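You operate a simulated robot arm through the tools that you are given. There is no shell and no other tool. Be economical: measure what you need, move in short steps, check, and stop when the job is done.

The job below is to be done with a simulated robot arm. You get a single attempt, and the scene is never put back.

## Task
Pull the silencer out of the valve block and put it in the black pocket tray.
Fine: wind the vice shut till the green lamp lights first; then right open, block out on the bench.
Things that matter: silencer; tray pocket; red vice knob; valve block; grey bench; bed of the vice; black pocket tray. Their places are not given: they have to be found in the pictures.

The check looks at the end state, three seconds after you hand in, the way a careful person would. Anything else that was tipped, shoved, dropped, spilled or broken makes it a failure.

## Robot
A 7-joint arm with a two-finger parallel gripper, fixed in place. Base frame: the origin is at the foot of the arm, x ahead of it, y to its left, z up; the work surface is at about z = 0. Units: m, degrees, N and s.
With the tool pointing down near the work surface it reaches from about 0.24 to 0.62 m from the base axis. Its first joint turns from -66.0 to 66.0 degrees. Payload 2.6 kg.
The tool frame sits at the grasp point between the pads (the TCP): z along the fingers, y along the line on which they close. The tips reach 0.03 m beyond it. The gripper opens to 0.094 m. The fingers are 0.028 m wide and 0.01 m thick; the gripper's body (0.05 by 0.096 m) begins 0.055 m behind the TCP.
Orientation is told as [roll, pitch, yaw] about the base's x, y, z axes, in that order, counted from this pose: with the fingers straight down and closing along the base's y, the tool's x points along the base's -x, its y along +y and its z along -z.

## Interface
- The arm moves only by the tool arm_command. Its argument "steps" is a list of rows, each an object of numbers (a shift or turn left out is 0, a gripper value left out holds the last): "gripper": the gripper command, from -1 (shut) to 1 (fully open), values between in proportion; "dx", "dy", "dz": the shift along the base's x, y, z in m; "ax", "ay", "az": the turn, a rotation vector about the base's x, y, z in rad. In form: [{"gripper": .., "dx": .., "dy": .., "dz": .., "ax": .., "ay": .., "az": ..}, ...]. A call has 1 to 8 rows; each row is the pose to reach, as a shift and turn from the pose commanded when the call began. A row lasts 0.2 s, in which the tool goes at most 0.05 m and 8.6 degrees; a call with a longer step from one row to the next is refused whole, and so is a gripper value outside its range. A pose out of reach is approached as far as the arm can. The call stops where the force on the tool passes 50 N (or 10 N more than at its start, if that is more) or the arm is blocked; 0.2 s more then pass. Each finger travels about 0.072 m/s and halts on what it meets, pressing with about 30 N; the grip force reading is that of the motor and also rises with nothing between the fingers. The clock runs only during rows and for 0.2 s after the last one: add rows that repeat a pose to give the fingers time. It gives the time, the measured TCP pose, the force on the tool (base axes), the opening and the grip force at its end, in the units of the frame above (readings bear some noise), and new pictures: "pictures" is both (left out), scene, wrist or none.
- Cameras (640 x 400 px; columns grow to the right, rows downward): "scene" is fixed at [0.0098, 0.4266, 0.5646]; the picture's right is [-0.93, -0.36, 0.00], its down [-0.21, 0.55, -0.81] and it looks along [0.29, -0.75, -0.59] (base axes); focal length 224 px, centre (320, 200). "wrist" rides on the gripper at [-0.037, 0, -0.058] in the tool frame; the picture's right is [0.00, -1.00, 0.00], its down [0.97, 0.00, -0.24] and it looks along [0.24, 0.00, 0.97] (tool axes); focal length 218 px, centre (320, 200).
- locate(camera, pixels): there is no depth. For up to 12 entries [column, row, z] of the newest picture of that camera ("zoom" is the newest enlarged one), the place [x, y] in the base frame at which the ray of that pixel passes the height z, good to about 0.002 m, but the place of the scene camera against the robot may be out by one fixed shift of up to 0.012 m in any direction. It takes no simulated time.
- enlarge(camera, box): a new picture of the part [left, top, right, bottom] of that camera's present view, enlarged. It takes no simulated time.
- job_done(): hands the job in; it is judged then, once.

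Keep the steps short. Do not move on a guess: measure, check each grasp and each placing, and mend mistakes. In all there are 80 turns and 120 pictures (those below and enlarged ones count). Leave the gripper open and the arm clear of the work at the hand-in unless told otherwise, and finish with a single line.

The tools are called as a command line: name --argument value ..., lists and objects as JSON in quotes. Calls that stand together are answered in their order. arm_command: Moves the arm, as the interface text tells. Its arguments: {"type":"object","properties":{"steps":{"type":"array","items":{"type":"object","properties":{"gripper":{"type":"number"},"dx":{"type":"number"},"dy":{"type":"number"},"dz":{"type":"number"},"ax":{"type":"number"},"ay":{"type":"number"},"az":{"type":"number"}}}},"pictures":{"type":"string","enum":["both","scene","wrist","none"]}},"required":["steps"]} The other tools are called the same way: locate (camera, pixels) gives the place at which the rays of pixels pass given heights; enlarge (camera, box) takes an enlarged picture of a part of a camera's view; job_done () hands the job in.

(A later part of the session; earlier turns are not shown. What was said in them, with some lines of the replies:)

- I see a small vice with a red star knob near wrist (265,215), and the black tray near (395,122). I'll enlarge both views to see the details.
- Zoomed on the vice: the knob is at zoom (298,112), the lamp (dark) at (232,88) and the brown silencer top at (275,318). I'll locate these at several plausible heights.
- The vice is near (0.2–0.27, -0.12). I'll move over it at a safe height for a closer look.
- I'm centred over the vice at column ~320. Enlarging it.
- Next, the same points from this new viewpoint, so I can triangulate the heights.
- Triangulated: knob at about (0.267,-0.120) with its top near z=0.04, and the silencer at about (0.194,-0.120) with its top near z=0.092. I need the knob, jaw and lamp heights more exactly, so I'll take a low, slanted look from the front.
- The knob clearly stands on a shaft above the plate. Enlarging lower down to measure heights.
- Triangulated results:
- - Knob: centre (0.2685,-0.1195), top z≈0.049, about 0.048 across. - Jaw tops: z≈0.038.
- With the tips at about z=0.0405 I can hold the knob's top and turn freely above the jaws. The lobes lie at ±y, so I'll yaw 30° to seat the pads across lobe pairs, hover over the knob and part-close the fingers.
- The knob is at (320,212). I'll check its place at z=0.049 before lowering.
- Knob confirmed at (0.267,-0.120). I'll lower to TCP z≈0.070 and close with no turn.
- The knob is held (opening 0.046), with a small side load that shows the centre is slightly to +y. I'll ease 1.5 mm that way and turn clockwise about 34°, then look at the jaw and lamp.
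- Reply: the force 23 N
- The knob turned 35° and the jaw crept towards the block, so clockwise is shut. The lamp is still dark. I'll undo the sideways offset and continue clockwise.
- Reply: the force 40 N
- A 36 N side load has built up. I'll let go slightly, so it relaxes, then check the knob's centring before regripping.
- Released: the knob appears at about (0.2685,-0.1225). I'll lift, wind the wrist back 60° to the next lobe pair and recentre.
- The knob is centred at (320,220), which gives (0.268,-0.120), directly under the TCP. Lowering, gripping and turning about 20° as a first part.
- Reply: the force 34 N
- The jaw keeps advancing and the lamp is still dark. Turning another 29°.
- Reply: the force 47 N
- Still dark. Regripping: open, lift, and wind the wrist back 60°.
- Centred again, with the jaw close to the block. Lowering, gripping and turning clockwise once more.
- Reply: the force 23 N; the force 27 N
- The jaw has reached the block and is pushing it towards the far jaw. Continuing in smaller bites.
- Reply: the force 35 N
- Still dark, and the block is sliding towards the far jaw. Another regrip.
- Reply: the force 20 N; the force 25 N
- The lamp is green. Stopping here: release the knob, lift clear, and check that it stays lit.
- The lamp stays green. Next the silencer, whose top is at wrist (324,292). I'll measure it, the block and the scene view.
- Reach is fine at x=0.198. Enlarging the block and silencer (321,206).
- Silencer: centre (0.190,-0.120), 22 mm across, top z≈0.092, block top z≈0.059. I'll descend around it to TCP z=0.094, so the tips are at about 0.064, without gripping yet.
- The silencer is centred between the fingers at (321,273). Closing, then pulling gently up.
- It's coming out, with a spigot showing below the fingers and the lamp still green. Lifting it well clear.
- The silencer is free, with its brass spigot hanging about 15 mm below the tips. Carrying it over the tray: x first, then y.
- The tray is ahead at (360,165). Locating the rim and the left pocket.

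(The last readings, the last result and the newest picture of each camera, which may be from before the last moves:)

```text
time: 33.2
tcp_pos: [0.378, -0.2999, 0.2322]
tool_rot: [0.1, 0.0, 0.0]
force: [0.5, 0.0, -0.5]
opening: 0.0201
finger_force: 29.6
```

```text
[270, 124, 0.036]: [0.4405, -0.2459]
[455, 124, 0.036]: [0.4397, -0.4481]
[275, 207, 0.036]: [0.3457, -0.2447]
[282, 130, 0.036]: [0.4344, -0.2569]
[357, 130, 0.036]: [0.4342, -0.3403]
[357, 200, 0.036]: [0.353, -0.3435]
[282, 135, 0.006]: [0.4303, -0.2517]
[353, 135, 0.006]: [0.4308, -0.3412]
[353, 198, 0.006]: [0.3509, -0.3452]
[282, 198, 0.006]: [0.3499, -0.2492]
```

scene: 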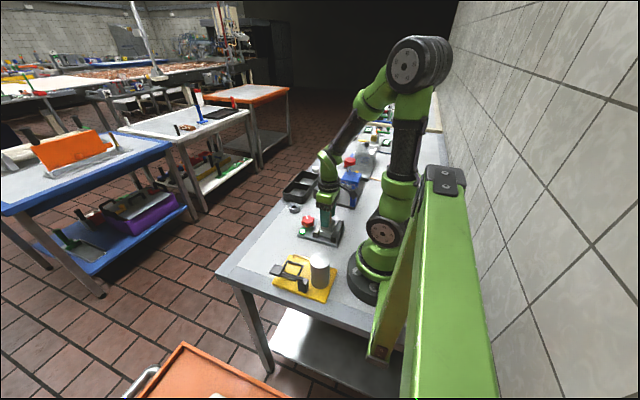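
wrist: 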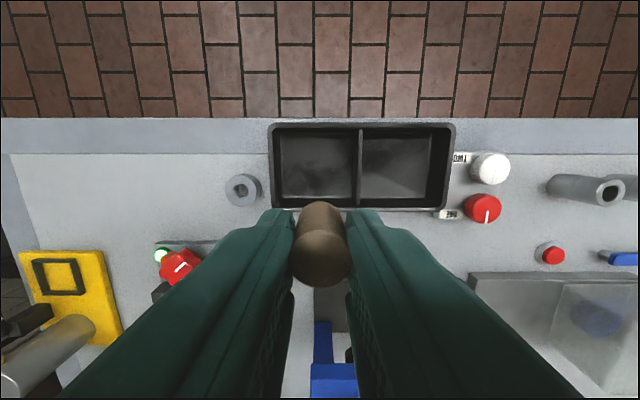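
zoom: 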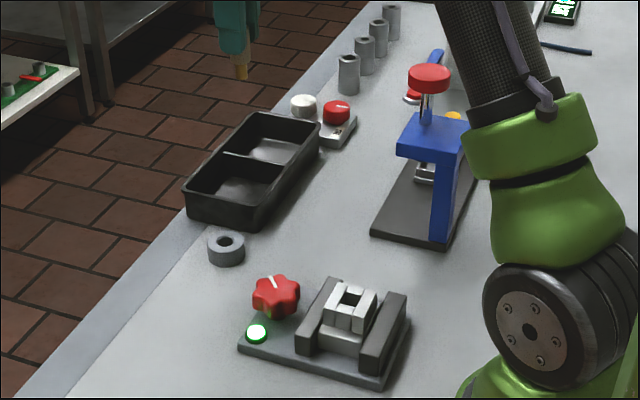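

The left pocket spans x 0.352–0.434 and y -0.253 to -0.342, so its centre is (0.393,-0.297). Moving over it and descending partway.

arm_command --steps '[{"dx": 0.014, "dy": 0.003}, {"dx": 0.014, "dy": 0.003, "dz": -0.04}, {"dx": 0.014, "dy": 0.003, "dz": -0.08}, {"dx": 0.014, "dy": 0.003, "dz": -0.12}, {"dx": 0.014, "dy": 0.003, "dz": -0.14}, {"dx": 0.014, "dy": 0.003, "dz": -0.14}]' --pictures "wrist"

enlarge --camera "scene" --box '[270, 140, 350, 220]'

```text
time: 34.6
tcp_pos: [0.3945, -0.2966, 0.0922]
tool_rot: [-0.1, 0.1, -0.1]
force: [-0.7, 0.4, -0.9]
opening: 0.0202
finger_force: 29.7
```

wrist: 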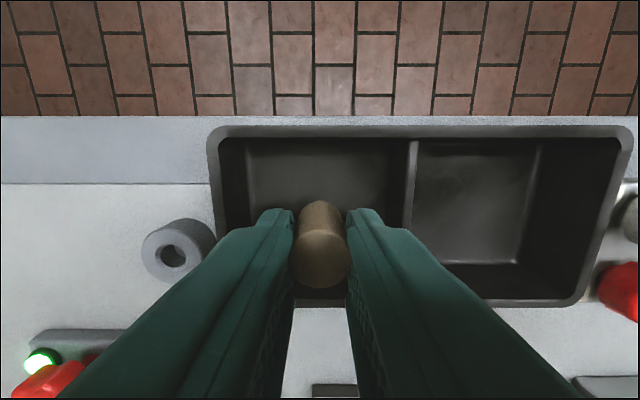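

```text
5.00 times, centred on (310, 180) of scene
```

zoom: 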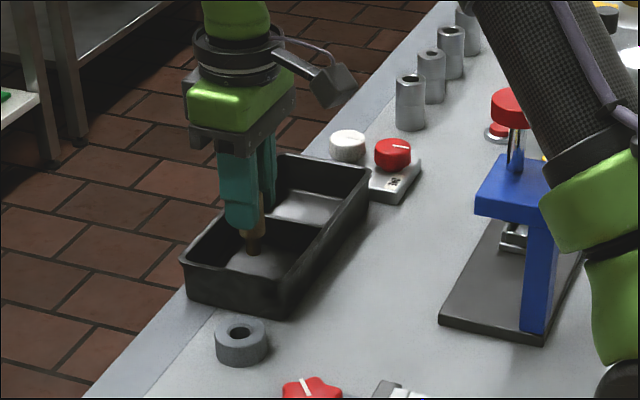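

It's above the pocket centre. Descending slowly and reading the force for contact.

arm_command --steps '[{"dz": -0.012}, {"dz": -0.022}, {"dz": -0.029}, {"dz": -0.029}]' --pictures "none"

enlarge --camera "scene" --box '[280, 160, 330, 210]'

```text
time: 35.6
tcp_pos: [0.3945, -0.298, 0.0672]
tool_rot: [-0.3, -0.4, 0.0]
force: [0.4, 1.6, 21.4]
opening: 0.02
finger_force: 29.6
```

```text
8.00 times, centred on (305, 185) of scene
```

zoom: 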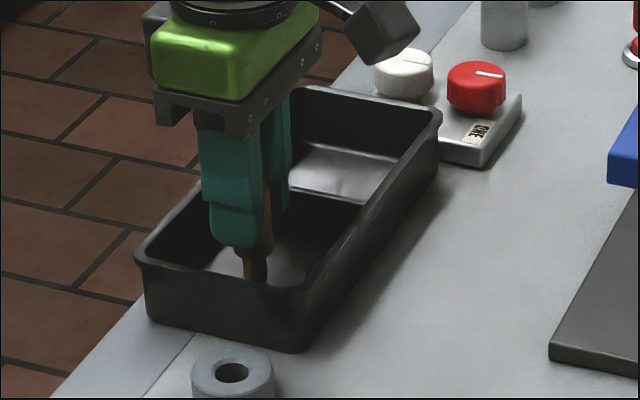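

The spigot is on the pocket floor (21 N up at z=0.067). Easing up 4 mm to take off the load, then opening modestly.

arm_command --steps '[{"dz": 0.004}, {"dz": 0.004, "gripper": -0.15}, {"dz": 0.004}, {"dz": 0.004}]' --pictures "wrist"

enlarge --camera "scene" --box '[280, 160, 330, 210]'

```text
time: 36.6
tcp_pos: [0.3933, -0.2958, 0.0687]
tool_rot: [0.0, 0.1, 0.0]
force: [0.7, 0.5, 0.0]
opening: 0.0398
finger_force: 0.0
```

wrist: 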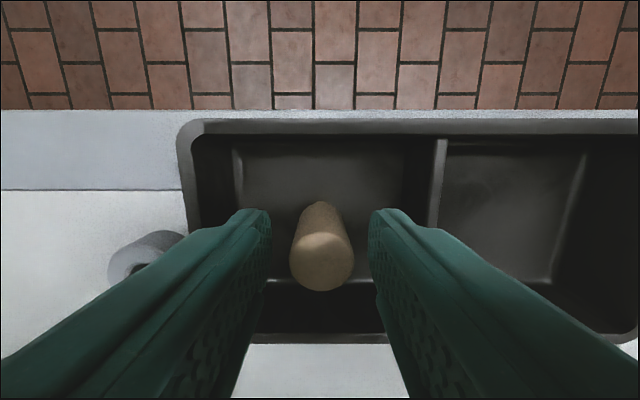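

```text
8.00 times, centred on (305, 185) of scene
```

zoom: 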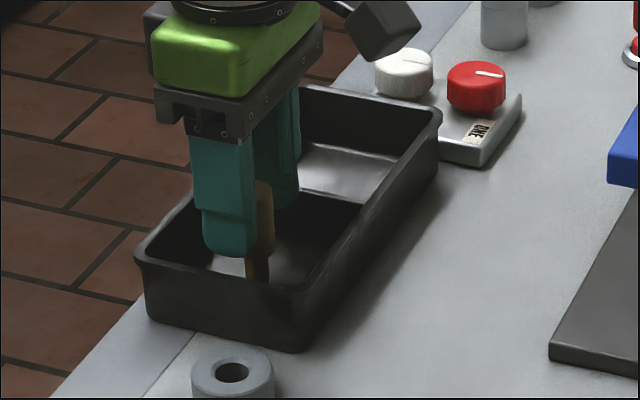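

The silencer stands in the pocket. Rising straight up and checking.

arm_command --steps '[{"dz": 0.015}, {"dz": 0.035}, {"dz": 0.065}, {"dz": 0.1}, {"dz": 0.13}]' --pictures "wrist"

enlarge --camera "scene" --box '[270, 150, 350, 250]'

```text
time: 37.8
tcp_pos: [0.3929, -0.2958, 0.2004]
tool_rot: [-0.1, 0.0, -0.1]
force: [-1.3, -0.6, -0.7]
opening: 0.04
finger_force: 0.0
```

wrist: 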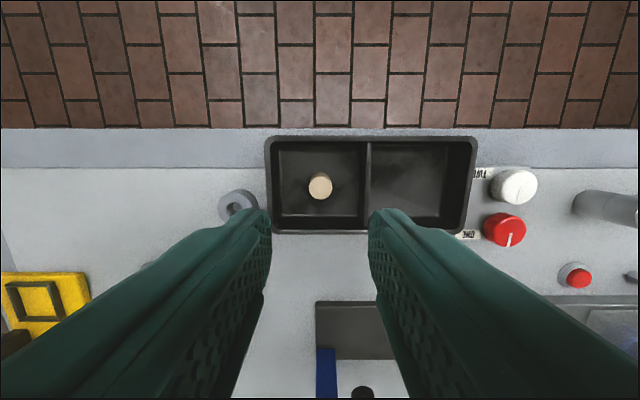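

```text
4.00 times, centred on (310, 200) of scene
```

zoom: 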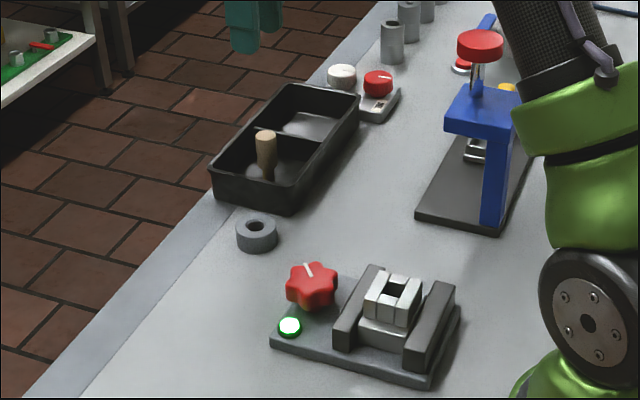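

The silencer stands upright in the left pocket and the lamp is still green. Going back over the knob to wind the vice open.

arm_command --steps '[{"gripper": 0.45, "dx": -0.025, "dy": 0.035}, {"dx": -0.05, "dy": 0.07}, {"dx": -0.075, "dy": 0.105}, {"dx": -0.1, "dy": 0.14}, {"dx": -0.125, "dy": 0.176}, {"dx": -0.125, "dy": 0.176, "dz": -0.04}, {"dx": -0.125, "dy": 0.176, "dz": -0.08}, {"dx": -0.125, "dy": 0.176, "dz": -0.1}]' --pictures "wrist"

enlarge --camera "wrist" --box '[240, 150, 400, 250]'

```text
time: 39.6
tcp_pos: [0.2674, -0.1198, 0.098]
tool_rot: [-0.1, 0.0, -0.2]
force: [0.6, -0.3, -0.3]
opening: 0.0681
finger_force: 0.0
```

wrist: 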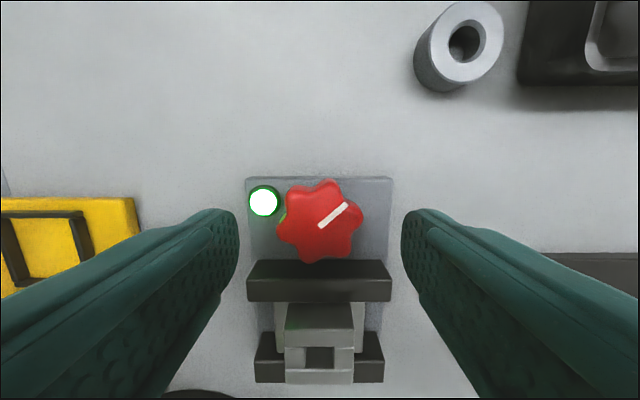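

```text
4.00 times, centred on (320, 200) of wrist
```

zoom: 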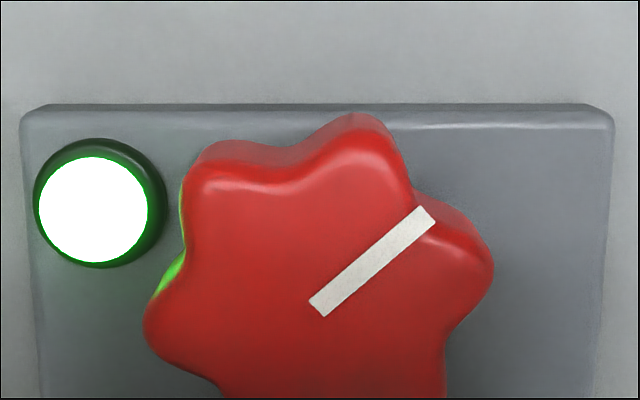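

The marker is 41° above the picture's right, so a valley pair lies at -19°. I'll yaw to -19°, lower and grip.

arm_command --steps '[{"az": -0.15}, {"az": -0.3}, {"az": -0.335, "dz": -0.015}, {"az": -0.335, "dz": -0.0268}, {"az": -0.335, "dz": -0.0268}, {"az": -0.335, "dz": -0.0268, "gripper": -1}, {"az": -0.335, "dz": -0.0268}, {"az": -0.335, "dz": -0.0268}]' --pictures "wrist"

arm_command --steps '[{"az": 0.13}, {"az": 0.27}, {"az": 0.41}, {"az": 0.55}, {"az": 0.69}, {"az": 0.83}]' --pictures "wrist"

enlarge --camera "scene" --box '[280, 180, 360, 250]'

```text
time: 41.4
tcp_pos: [0.2667, -0.1209, 0.0707]
tool_rot: [-0.1, -0.1, -19.3]
force: [-5.6, -16.1, -7.0]
opening: 0.0461
finger_force: 45.3
```

wrist: 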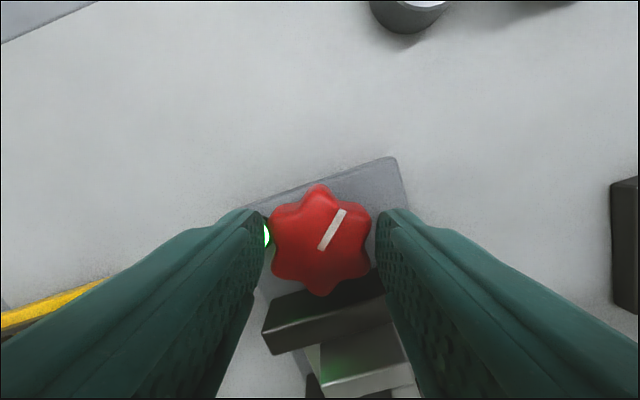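

```text
time: 42.8
tcp_pos: [0.2681, -0.1185, 0.0714]
tool_rot: [0.3, 0.0, 28.5]
force: [-18.5, 11.6, 30.3]
opening: 0.0463
finger_force: 45.1
```

wrist: 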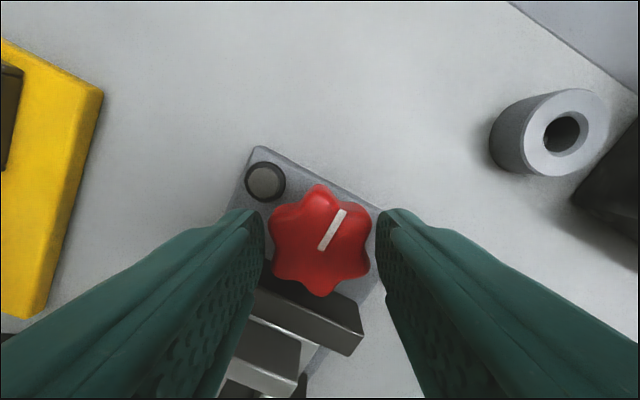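

```text
5.71 times, centred on (320, 215) of scene
```

zoom: 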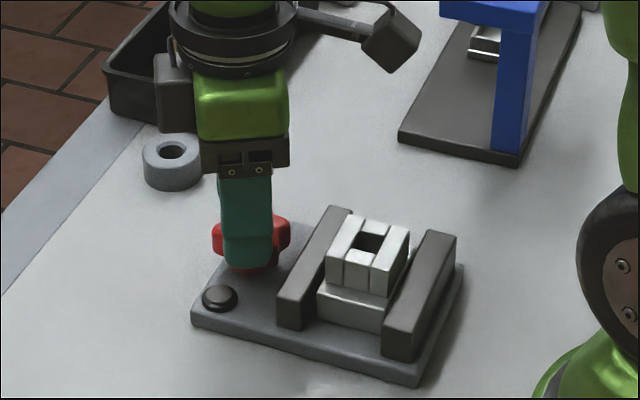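

The lamp went out and the jaw is retreating. Continuing counter-clockwise in the same grip.

arm_command --steps '[{"az": 0.14}, {"az": 0.28}, {"az": 0.42}, {"az": 0.56}, {"az": 0.7}, {"az": 0.84}, {"az": 0.98}, {"az": 1.12}]' --pictures "none"

enlarge --camera "scene" --box '[280, 180, 360, 250]'

```text
time: 44.6
tcp_pos: [0.2638, -0.1214, 0.0706]
tool_rot: [0.6, -0.2, 92.4]
force: [-31.8, -10.6, 1.0]
opening: 0.045
finger_force: 44.9
```

```text
5.71 times, centred on (320, 215) of scene
```

zoom: 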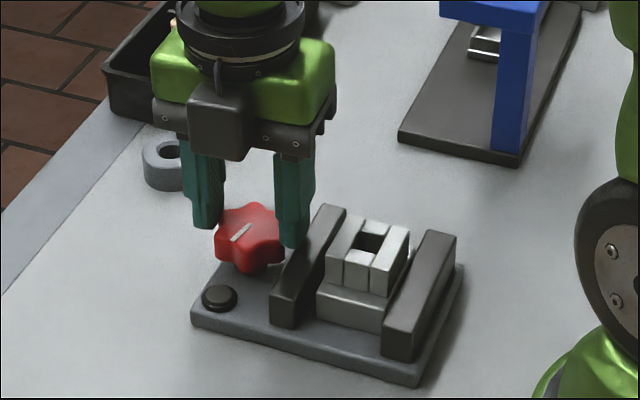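

The jaw continues to retreat (130° wound back). Regripping: open, lift, and rewind the wrist 120°.

arm_command --steps '[{"gripper": 0.45}, {"dz": 0.015}, {"dz": 0.03, "az": -0.14}, {"dz": 0.03, "az": -0.28}, {"dz": 0.03, "az": -0.42}, {"dz": 0.03, "az": -0.56}, {"dz": 0.03, "az": -0.7}, {"dz": 0.03, "az": -0.84}]' --pictures "none"

arm_command --steps '[{"az": -0.149}, {"az": -0.298}, {"az": -0.447}, {"az": -0.596}, {"az": -0.745}, {"az": -0.894}, {"az": -1.04}, {"az": -1.18}]' --pictures "wrist"

enlarge --camera "wrist" --box '[260, 160, 380, 280]'

```text
time: 46.4
tcp_pos: [0.2684, -0.1207, 0.1019]
tool_rot: [0.1, 0.0, 44.2]
force: [-1.1, -0.3, 0.4]
opening: 0.0681
finger_force: 0.1
```

```text
time: 48.2
tcp_pos: [0.268, -0.1202, 0.101]
tool_rot: [0.0, 0.1, -23.4]
force: [-0.7, 0.5, 0.3]
opening: 0.0683
finger_force: 0.0
```

wrist: 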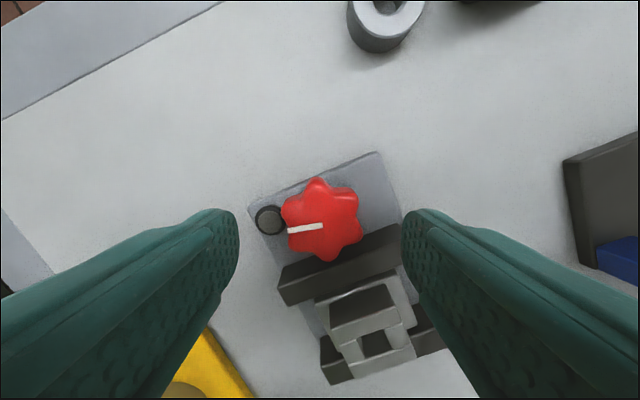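

```text
3.33 times, centred on (320, 220) of wrist
```

zoom: 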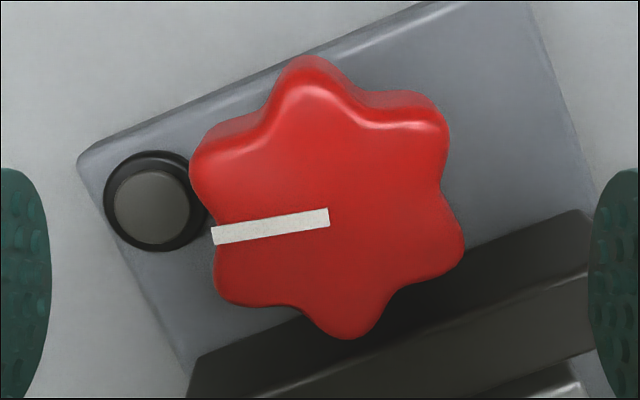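

The marker lies 10° off the closing line. I'll correct +10° (to yaw -13°), lower, grip and unwind.

arm_command --steps '[{"az": 0.12}, {"az": 0.17, "dz": -0.015}, {"az": 0.17, "dz": -0.029}, {"az": 0.17, "dz": -0.029}, {"az": 0.17, "dz": -0.029, "gripper": -1}, {"az": 0.17, "dz": -0.029}, {"az": 0.17, "dz": -0.029}, {"az": 0.31, "dz": -0.029}]' --pictures "none"

arm_command --steps '[{"az": 0.14}, {"az": 0.28}, {"az": 0.42}, {"az": 0.56}, {"az": 0.7}, {"az": 0.84}, {"az": 0.98}, {"az": 1.12}]' --pictures "none"

enlarge --camera "scene" --box '[280, 180, 360, 250]'

```text
time: 50.0
tcp_pos: [0.2685, -0.1209, 0.0731]
tool_rot: [0.0, 0.0, -5.5]
force: [-7.5, -9.1, -1.4]
opening: 0.0461
finger_force: 44.8
```

```text
time: 51.8
tcp_pos: [0.2676, -0.1186, 0.0713]
tool_rot: [0.8, -0.1, 58.5]
force: [-14.8, 33.5, 19.5]
opening: 0.0464
finger_force: 45.2
```

```text
5.71 times, centred on (320, 215) of scene
```

zoom: 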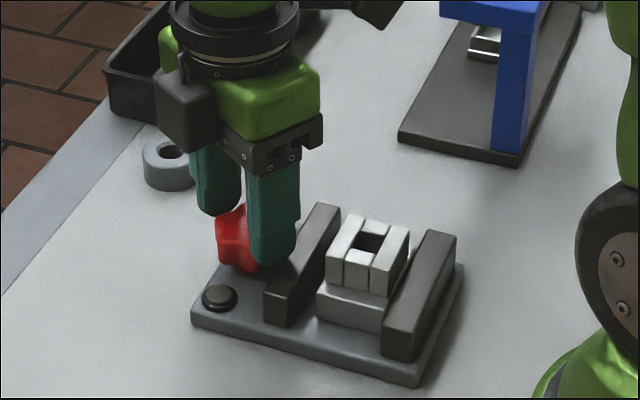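

Still turning freely, so I'll continue.

arm_command --steps '[{"az": 0.14}, {"az": 0.28}, {"az": 0.42}, {"az": 0.56}, {"az": 0.65}]' --pictures "none"

enlarge --camera "scene" --box '[280, 180, 360, 250]'

```text
time: 53.0
tcp_pos: [0.2656, -0.1199, 0.0708]
tool_rot: [0.7, -0.4, 95.7]
force: [-25.7, 4.3, -4.4]
opening: 0.0462
finger_force: 44.8
```

```text
5.71 times, centred on (320, 215) of scene
```

zoom: 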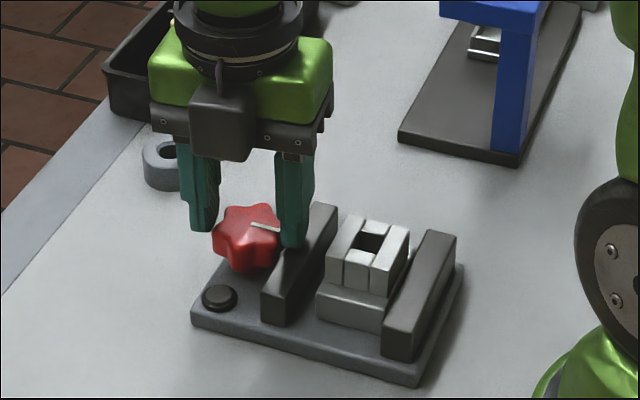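

The jaw is back near its starting place. "Right open" means to the end stop, so I'll regrip and see whether it turns further.

arm_command --steps '[{"gripper": 0.45}, {"dz": 0.015}, {"dz": 0.03, "az": -0.14}, {"dz": 0.03, "az": -0.28}, {"dz": 0.03, "az": -0.42}, {"dz": 0.03, "az": -0.56}, {"dz": 0.03, "az": -0.7}, {"dz": 0.03, "az": -0.84}]' --pictures "none"

arm_command --steps '[{"az": -0.149}, {"az": -0.298}, {"az": -0.447}, {"az": -0.596}, {"az": -0.745}, {"az": -0.894}, {"az": -1.04}, {"az": -1.18}]' --pictures "wrist"

enlarge --camera "wrist" --box '[260, 160, 380, 280]'

```text
time: 54.8
tcp_pos: [0.2685, -0.1202, 0.1027]
tool_rot: [0.1, 0.1, 47.7]
force: [0.6, -0.2, -1.2]
opening: 0.0682
finger_force: 0.0
```

```text
time: 56.6
tcp_pos: [0.2677, -0.1196, 0.1026]
tool_rot: [0.0, 0.0, -20.0]
force: [-0.1, 0.7, -0.3]
opening: 0.0679
finger_force: 0.1
```

wrist: 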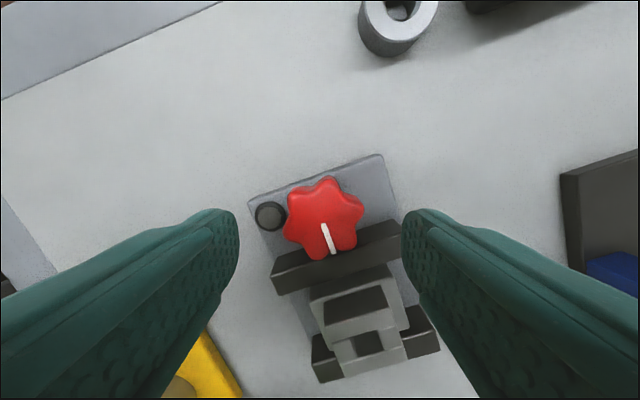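

```text
3.33 times, centred on (320, 220) of wrist
```

zoom: 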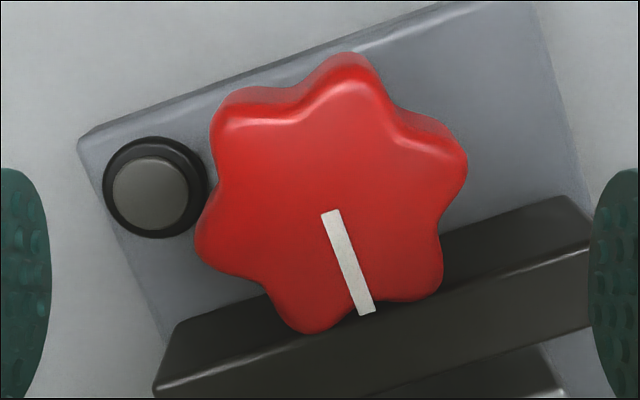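

The marker is at about 270° base, exactly where it began. I'll grip at yaw -31° and test whether it turns further open.

arm_command --steps '[{"az": -0.1}, {"az": -0.187, "dz": -0.015}, {"az": -0.187, "dz": -0.03}, {"az": -0.187, "dz": -0.031}, {"az": -0.187, "dz": -0.031, "gripper": -1}, {"az": -0.187, "dz": -0.031}, {"az": -0.187, "dz": -0.031}]' --pictures "none"

arm_command --steps '[{"az": 0.1}, {"az": 0.2}, {"az": 0.3}, {"az": 0.4}]' --pictures "wrist"

enlarge --camera "scene" --box '[280, 180, 360, 250]'

```text
time: 58.2
tcp_pos: [0.2675, -0.1225, 0.072]
tool_rot: [0.0, 0.0, -30.6]
force: [-10.7, -15.9, -0.8]
opening: 0.0463
finger_force: 45.1
```

```text
time: 59.2
tcp_pos: [0.2685, -0.1206, 0.071]
tool_rot: [0.0, 0.0, -7.7]
force: [-8.1, -16.5, -7.8]
opening: 0.0456
finger_force: 45.0
```

wrist: 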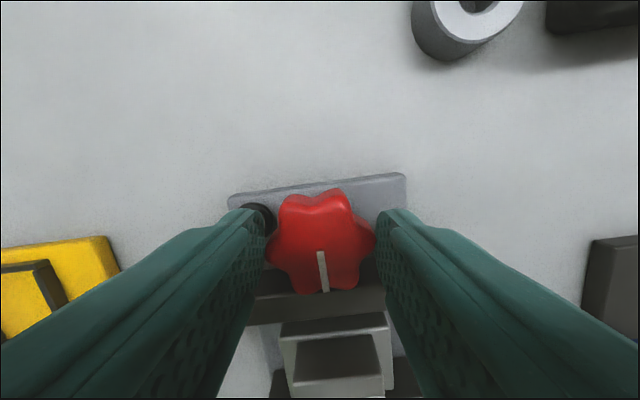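

```text
5.71 times, centred on (320, 215) of scene
```

zoom: 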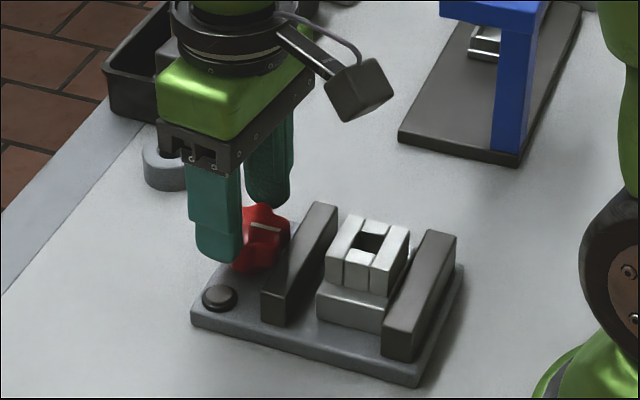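

The knob's marker hasn't moved (still 270°) while the pads slipped, so the vice is at its open stop. Releasing and rising, then moving over the block.

arm_command --steps '[{"gripper": 0.45}, {"gripper": 0.45}, {"dz": 0.04}, {"dz": 0.08, "az": 0.07}, {"dz": 0.12, "az": 0.134}, {"dz": 0.12, "dx": -0.035, "az": 0.134}, {"dz": 0.12, "dx": -0.07, "az": 0.134}, {"dz": 0.12, "dx": -0.07, "az": 0.134}]' --pictures "wrist"

enlarge --camera "wrist" --box '[260, 90, 380, 250]'

enlarge --camera "scene" --box '[290, 200, 350, 250]'

```text
time: 61.0
tcp_pos: [0.1981, -0.1204, 0.1923]
tool_rot: [0.1, 0.0, 0.1]
force: [0.6, 0.0, 0.9]
opening: 0.0686
finger_force: 0.0
```

wrist: 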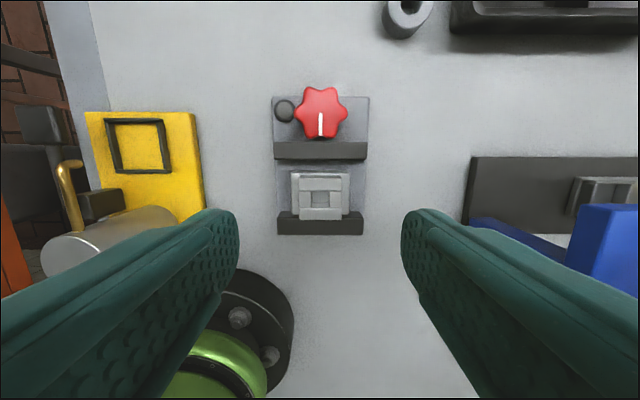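

```text
2.50 times, centred on (320, 170) of wrist
```

zoom: 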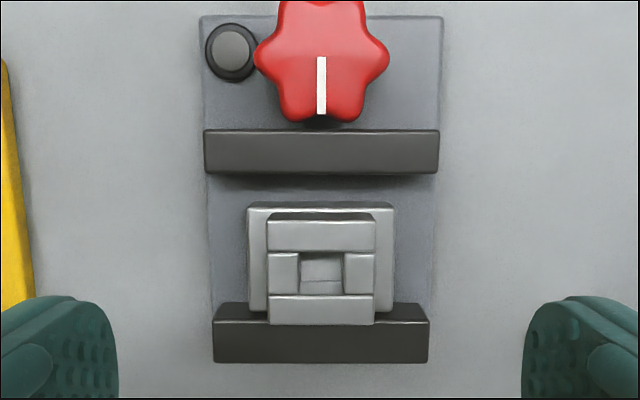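

```text
8.00 times, centred on (320, 225) of scene
```

zoom: 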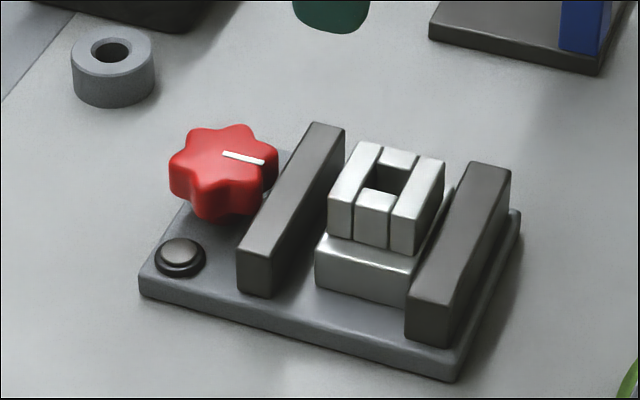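

The vice is fully open and the block is free in the middle. Locating the upper part of the block.

locate --camera "zoom" --pixels '[[320, 172, 0.04]]'

locate --camera "wrist" --pixels '[[320.4, 198.8, 0.059], [298.8, 198.8, 0.059], [342, 198.8, 0.059], [320.4, 177.6, 0.059], [320.4, 220, 0.059], [291, 174, 0.032], [349, 174, 0.032], [320, 222, 0.038], [320, 158, 0.038]]'

```text
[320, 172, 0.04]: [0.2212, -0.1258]
```

```text
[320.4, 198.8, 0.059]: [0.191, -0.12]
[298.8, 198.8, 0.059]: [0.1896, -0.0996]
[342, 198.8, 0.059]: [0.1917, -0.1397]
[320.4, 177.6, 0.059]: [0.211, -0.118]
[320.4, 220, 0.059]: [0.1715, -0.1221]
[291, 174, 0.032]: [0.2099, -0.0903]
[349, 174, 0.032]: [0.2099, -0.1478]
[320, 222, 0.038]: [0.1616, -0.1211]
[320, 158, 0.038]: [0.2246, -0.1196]
```

Upper part: centre (0.191,-0.120), 40 mm wide. Descending to TCP z=0.068, with the tips just above the lower step.

arm_command --steps '[{"dx": -0.007, "dz": -0.03}, {"dx": -0.007, "dz": -0.07}, {"dx": -0.007, "dz": -0.1}, {"dx": -0.007, "dz": -0.118}, {"dx": -0.007, "dz": -0.124}, {"dx": -0.007, "dz": -0.124}]' --pictures "wrist"

enlarge --camera "scene" --box '[280, 180, 360, 250]'

```text
time: 62.4
tcp_pos: [0.1912, -0.1216, 0.0669]
tool_rot: [-0.1, 0.0, 0.1]
force: [0.3, -0.2, 0.0]
opening: 0.0682
finger_force: 0.0
```

wrist: 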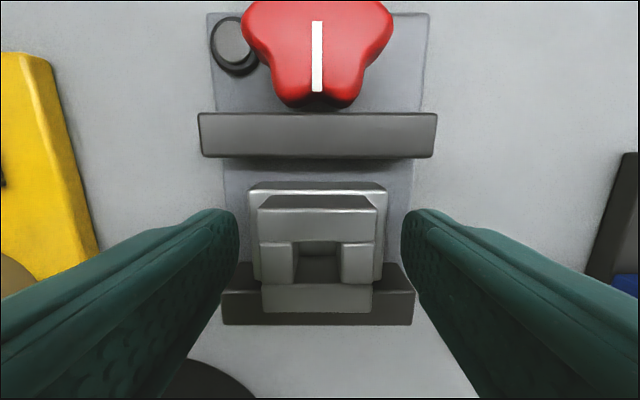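

```text
5.71 times, centred on (320, 215) of scene
```

zoom: 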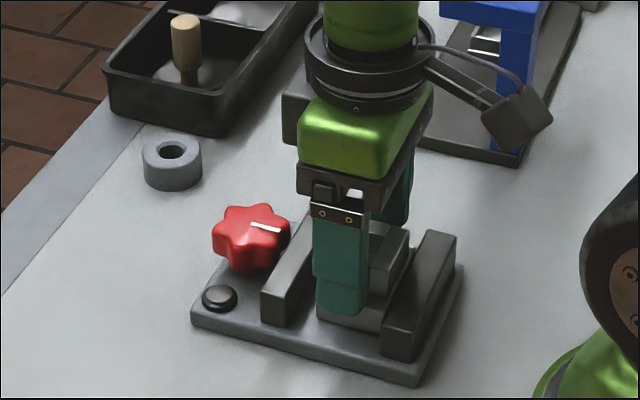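

The block is centred between the fingers at (317,260). Closing and lifting a little.

arm_command --steps '[{"dy": 0.001, "gripper": -1}, {"dy": 0.001}, {"dy": 0.001}, {"dy": 0.001, "dz": 0.01}, {"dy": 0.001, "dz": 0.03}, {"dy": 0.001, "dz": 0.05}, {"dy": 0.001, "dz": 0.07}]' --pictures "wrist"

enlarge --camera "scene" --box '[280, 160, 360, 250]'

```text
time: 64.0
tcp_pos: [0.1912, -0.1192, 0.1364]
tool_rot: [-0.1, 0.0, 0.1]
force: [0.6, 0.3, -2.4]
opening: 0.0399
finger_force: 29.2
```

wrist: 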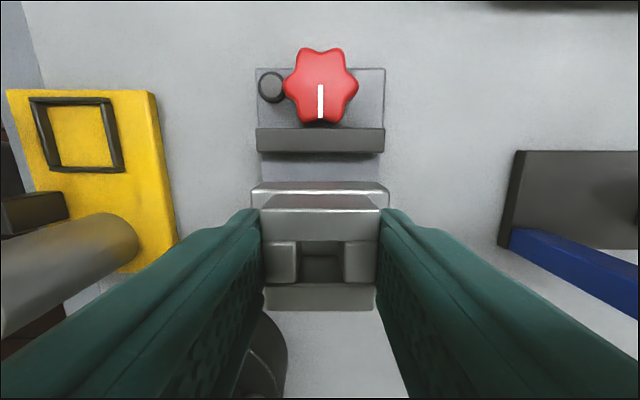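

```text
4.44 times, centred on (320, 205) of scene
```

zoom: 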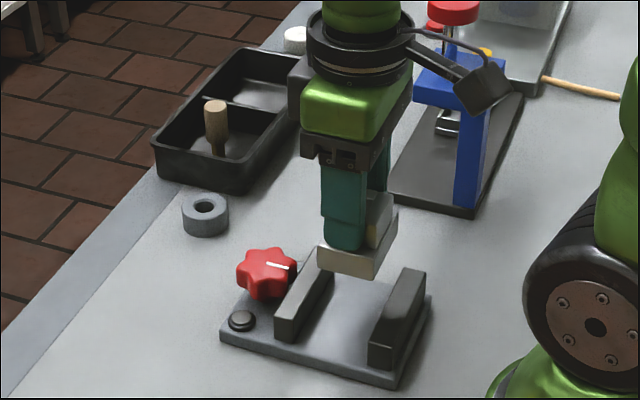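

The block is lifted out, with its bottom at about TCP-0.058. Clear bench lies at about (0.36,-0.10), between vice, ring and edge. Carrying it there.

arm_command --steps '[{"dz": 0.02}, {"dx": 0.045, "dz": 0.02}, {"dx": 0.09, "dy": 0.01, "dz": 0.02}, {"dx": 0.135, "dy": 0.015, "dz": 0.02}, {"dx": 0.169, "dy": 0.019, "dz": 0.02}, {"dx": 0.169, "dy": 0.019, "dz": -0.02}, {"dx": 0.169, "dy": 0.019, "dz": -0.05}, {"dx": 0.169, "dy": 0.019, "dz": -0.05}]' --pictures "wrist"

enlarge --camera "scene" --box '[270, 160, 350, 250]'

```text
time: 65.8
tcp_pos: [0.3607, -0.0998, 0.0862]
tool_rot: [0.0, -0.1, 0.1]
force: [0.1, -0.4, -3.0]
opening: 0.0398
finger_force: 29.8
```

wrist: 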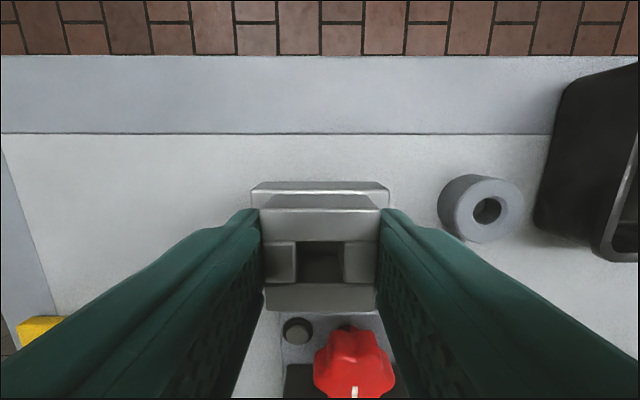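

```text
4.44 times, centred on (310, 205) of scene
```

zoom: 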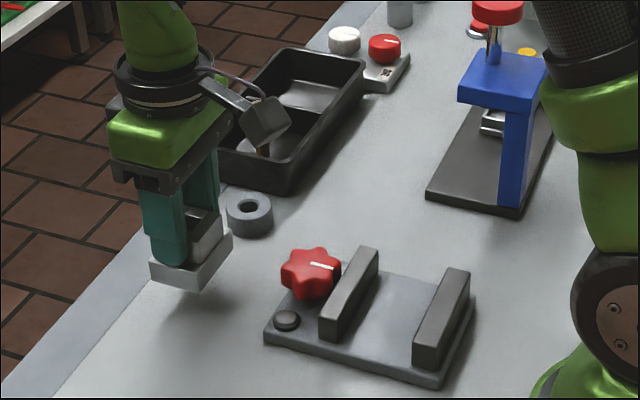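

The spot is clear. Lowering gently to contact.

arm_command --steps '[{"dz": -0.01}, {"dz": -0.018}, {"dz": -0.022}, {"dz": -0.025}, {"dz": -0.028}]' --pictures "none"

enlarge --camera "scene" --box '[270, 180, 330, 250]'

```text
time: 67.0
tcp_pos: [0.3605, -0.1004, 0.0587]
tool_rot: [-0.1, 0.0, 0.1]
force: [0.9, -0.2, -1.8]
opening: 0.0398
finger_force: 30.1
```

```text
5.71 times, centred on (300, 215) of scene
```

zoom: 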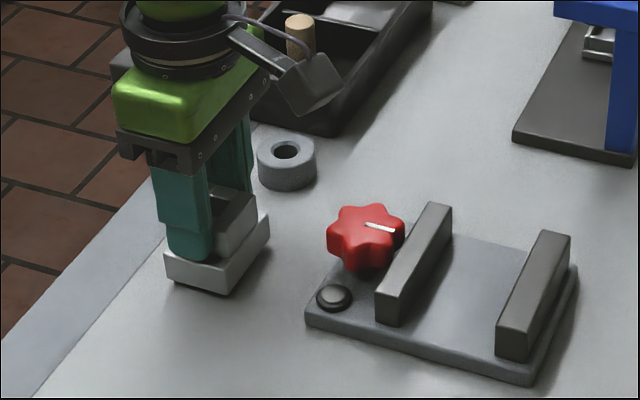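

Not in contact yet (force unchanged). Small further steps down.

arm_command --steps '[{"dz": -0.001}, {"dz": -0.002}, {"dz": -0.003}]' --pictures "none"

```text
time: 67.8
tcp_pos: [0.3622, -0.0999, 0.0562]
tool_rot: [-0.1, 0.1, 0.0]
force: [0.3, 0.0, -2.2]
opening: 0.0397
finger_force: 29.8
```

arm_command --steps '[{"dz": -0.001}, {"dz": -0.002}, {"dz": -0.003}]' --pictures "none"

```text
time: 68.6
tcp_pos: [0.3597, -0.0998, 0.0542]
tool_rot: [0.0, 0.0, 0.0]
force: [-1.0, -0.1, 0.1]
opening: 0.0398
finger_force: 30.0
```

The weight is coming off the tool (-2.2 → 0.1 N). One or two more millimetres to confirm.

arm_command --steps '[{"dz": -0.001}, {"dz": -0.002}]' --pictures "none"

```text
time: 69.2
tcp_pos: [0.3599, -0.0996, 0.0525]
tool_rot: [0.0, 0.0, 0.1]
force: [-5.0, 5.0, 18.6]
opening: 0.0399
finger_force: 30.1
```

Contact at 18.6 N. Easing up 2 mm, opening, and rising clear.

arm_command --steps '[{"dz": 0.0018}, {"dz": 0.0018, "gripper": 0.45}, {"dz": 0.0018}, {"dz": 0.0018}, {"dz": 0.03}, {"dz": 0.07}, {"dz": 0.11}, {"dz": 0.15}]' --pictures "wrist"

enlarge --camera "scene" --box '[270, 150, 350, 250]'

```text
time: 71.0
tcp_pos: [0.3608, -0.0993, 0.2005]
tool_rot: [0.1, 0.1, 0.1]
force: [-0.1, 0.5, 0.7]
opening: 0.0682
finger_force: 0.1
```

wrist: 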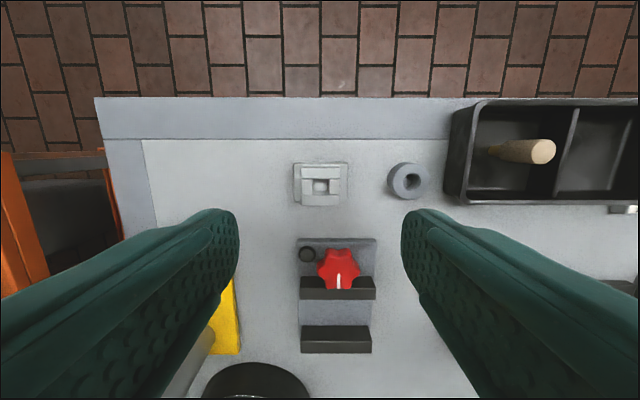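

```text
4.00 times, centred on (310, 200) of scene
```

zoom: 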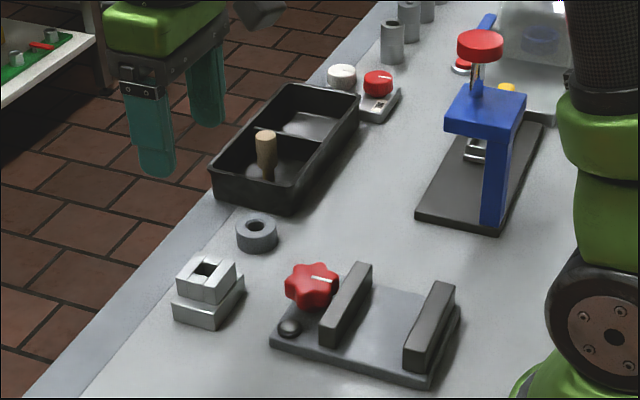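

Everything is in place: the block upright on the bench, the vice empty and open, the silencer in the tray pocket. Raising the arm and opening the gripper fully.

arm_command --steps '[{"gripper": 1, "dz": 0.04}, {"dz": 0.08}, {"dz": 0.12}, {"dz": 0.15}, {"dz": 0.15}]' --pictures "scene"

enlarge --camera "wrist" --box '[220, 90, 520, 330]'

```text
time: 72.2
tcp_pos: [0.3602, -0.0991, 0.3505]
tool_rot: [0.0, 0.0, 0.1]
force: [-0.3, 0.1, 0.4]
opening: 0.0938
finger_force: 0.0
```

scene: 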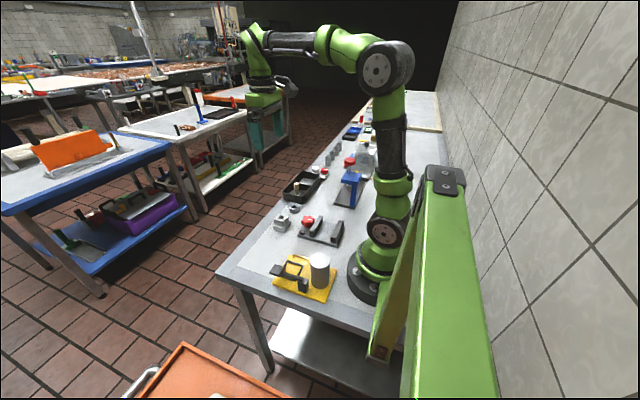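

```text
1.67 times, centred on (370, 210) of wrist
```

zoom: 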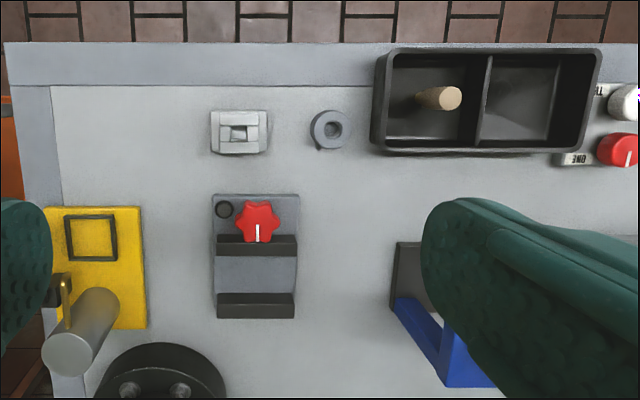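

All confirmed and the arm is clear. Handing in.

job_done

```text
The job is handed in.
```

The silencer is out of the valve block and standing in the left pocket of the black tray, pulled with the vice wound shut and its lamp green; the vice is now wound open to its stop and the block is on the bench.
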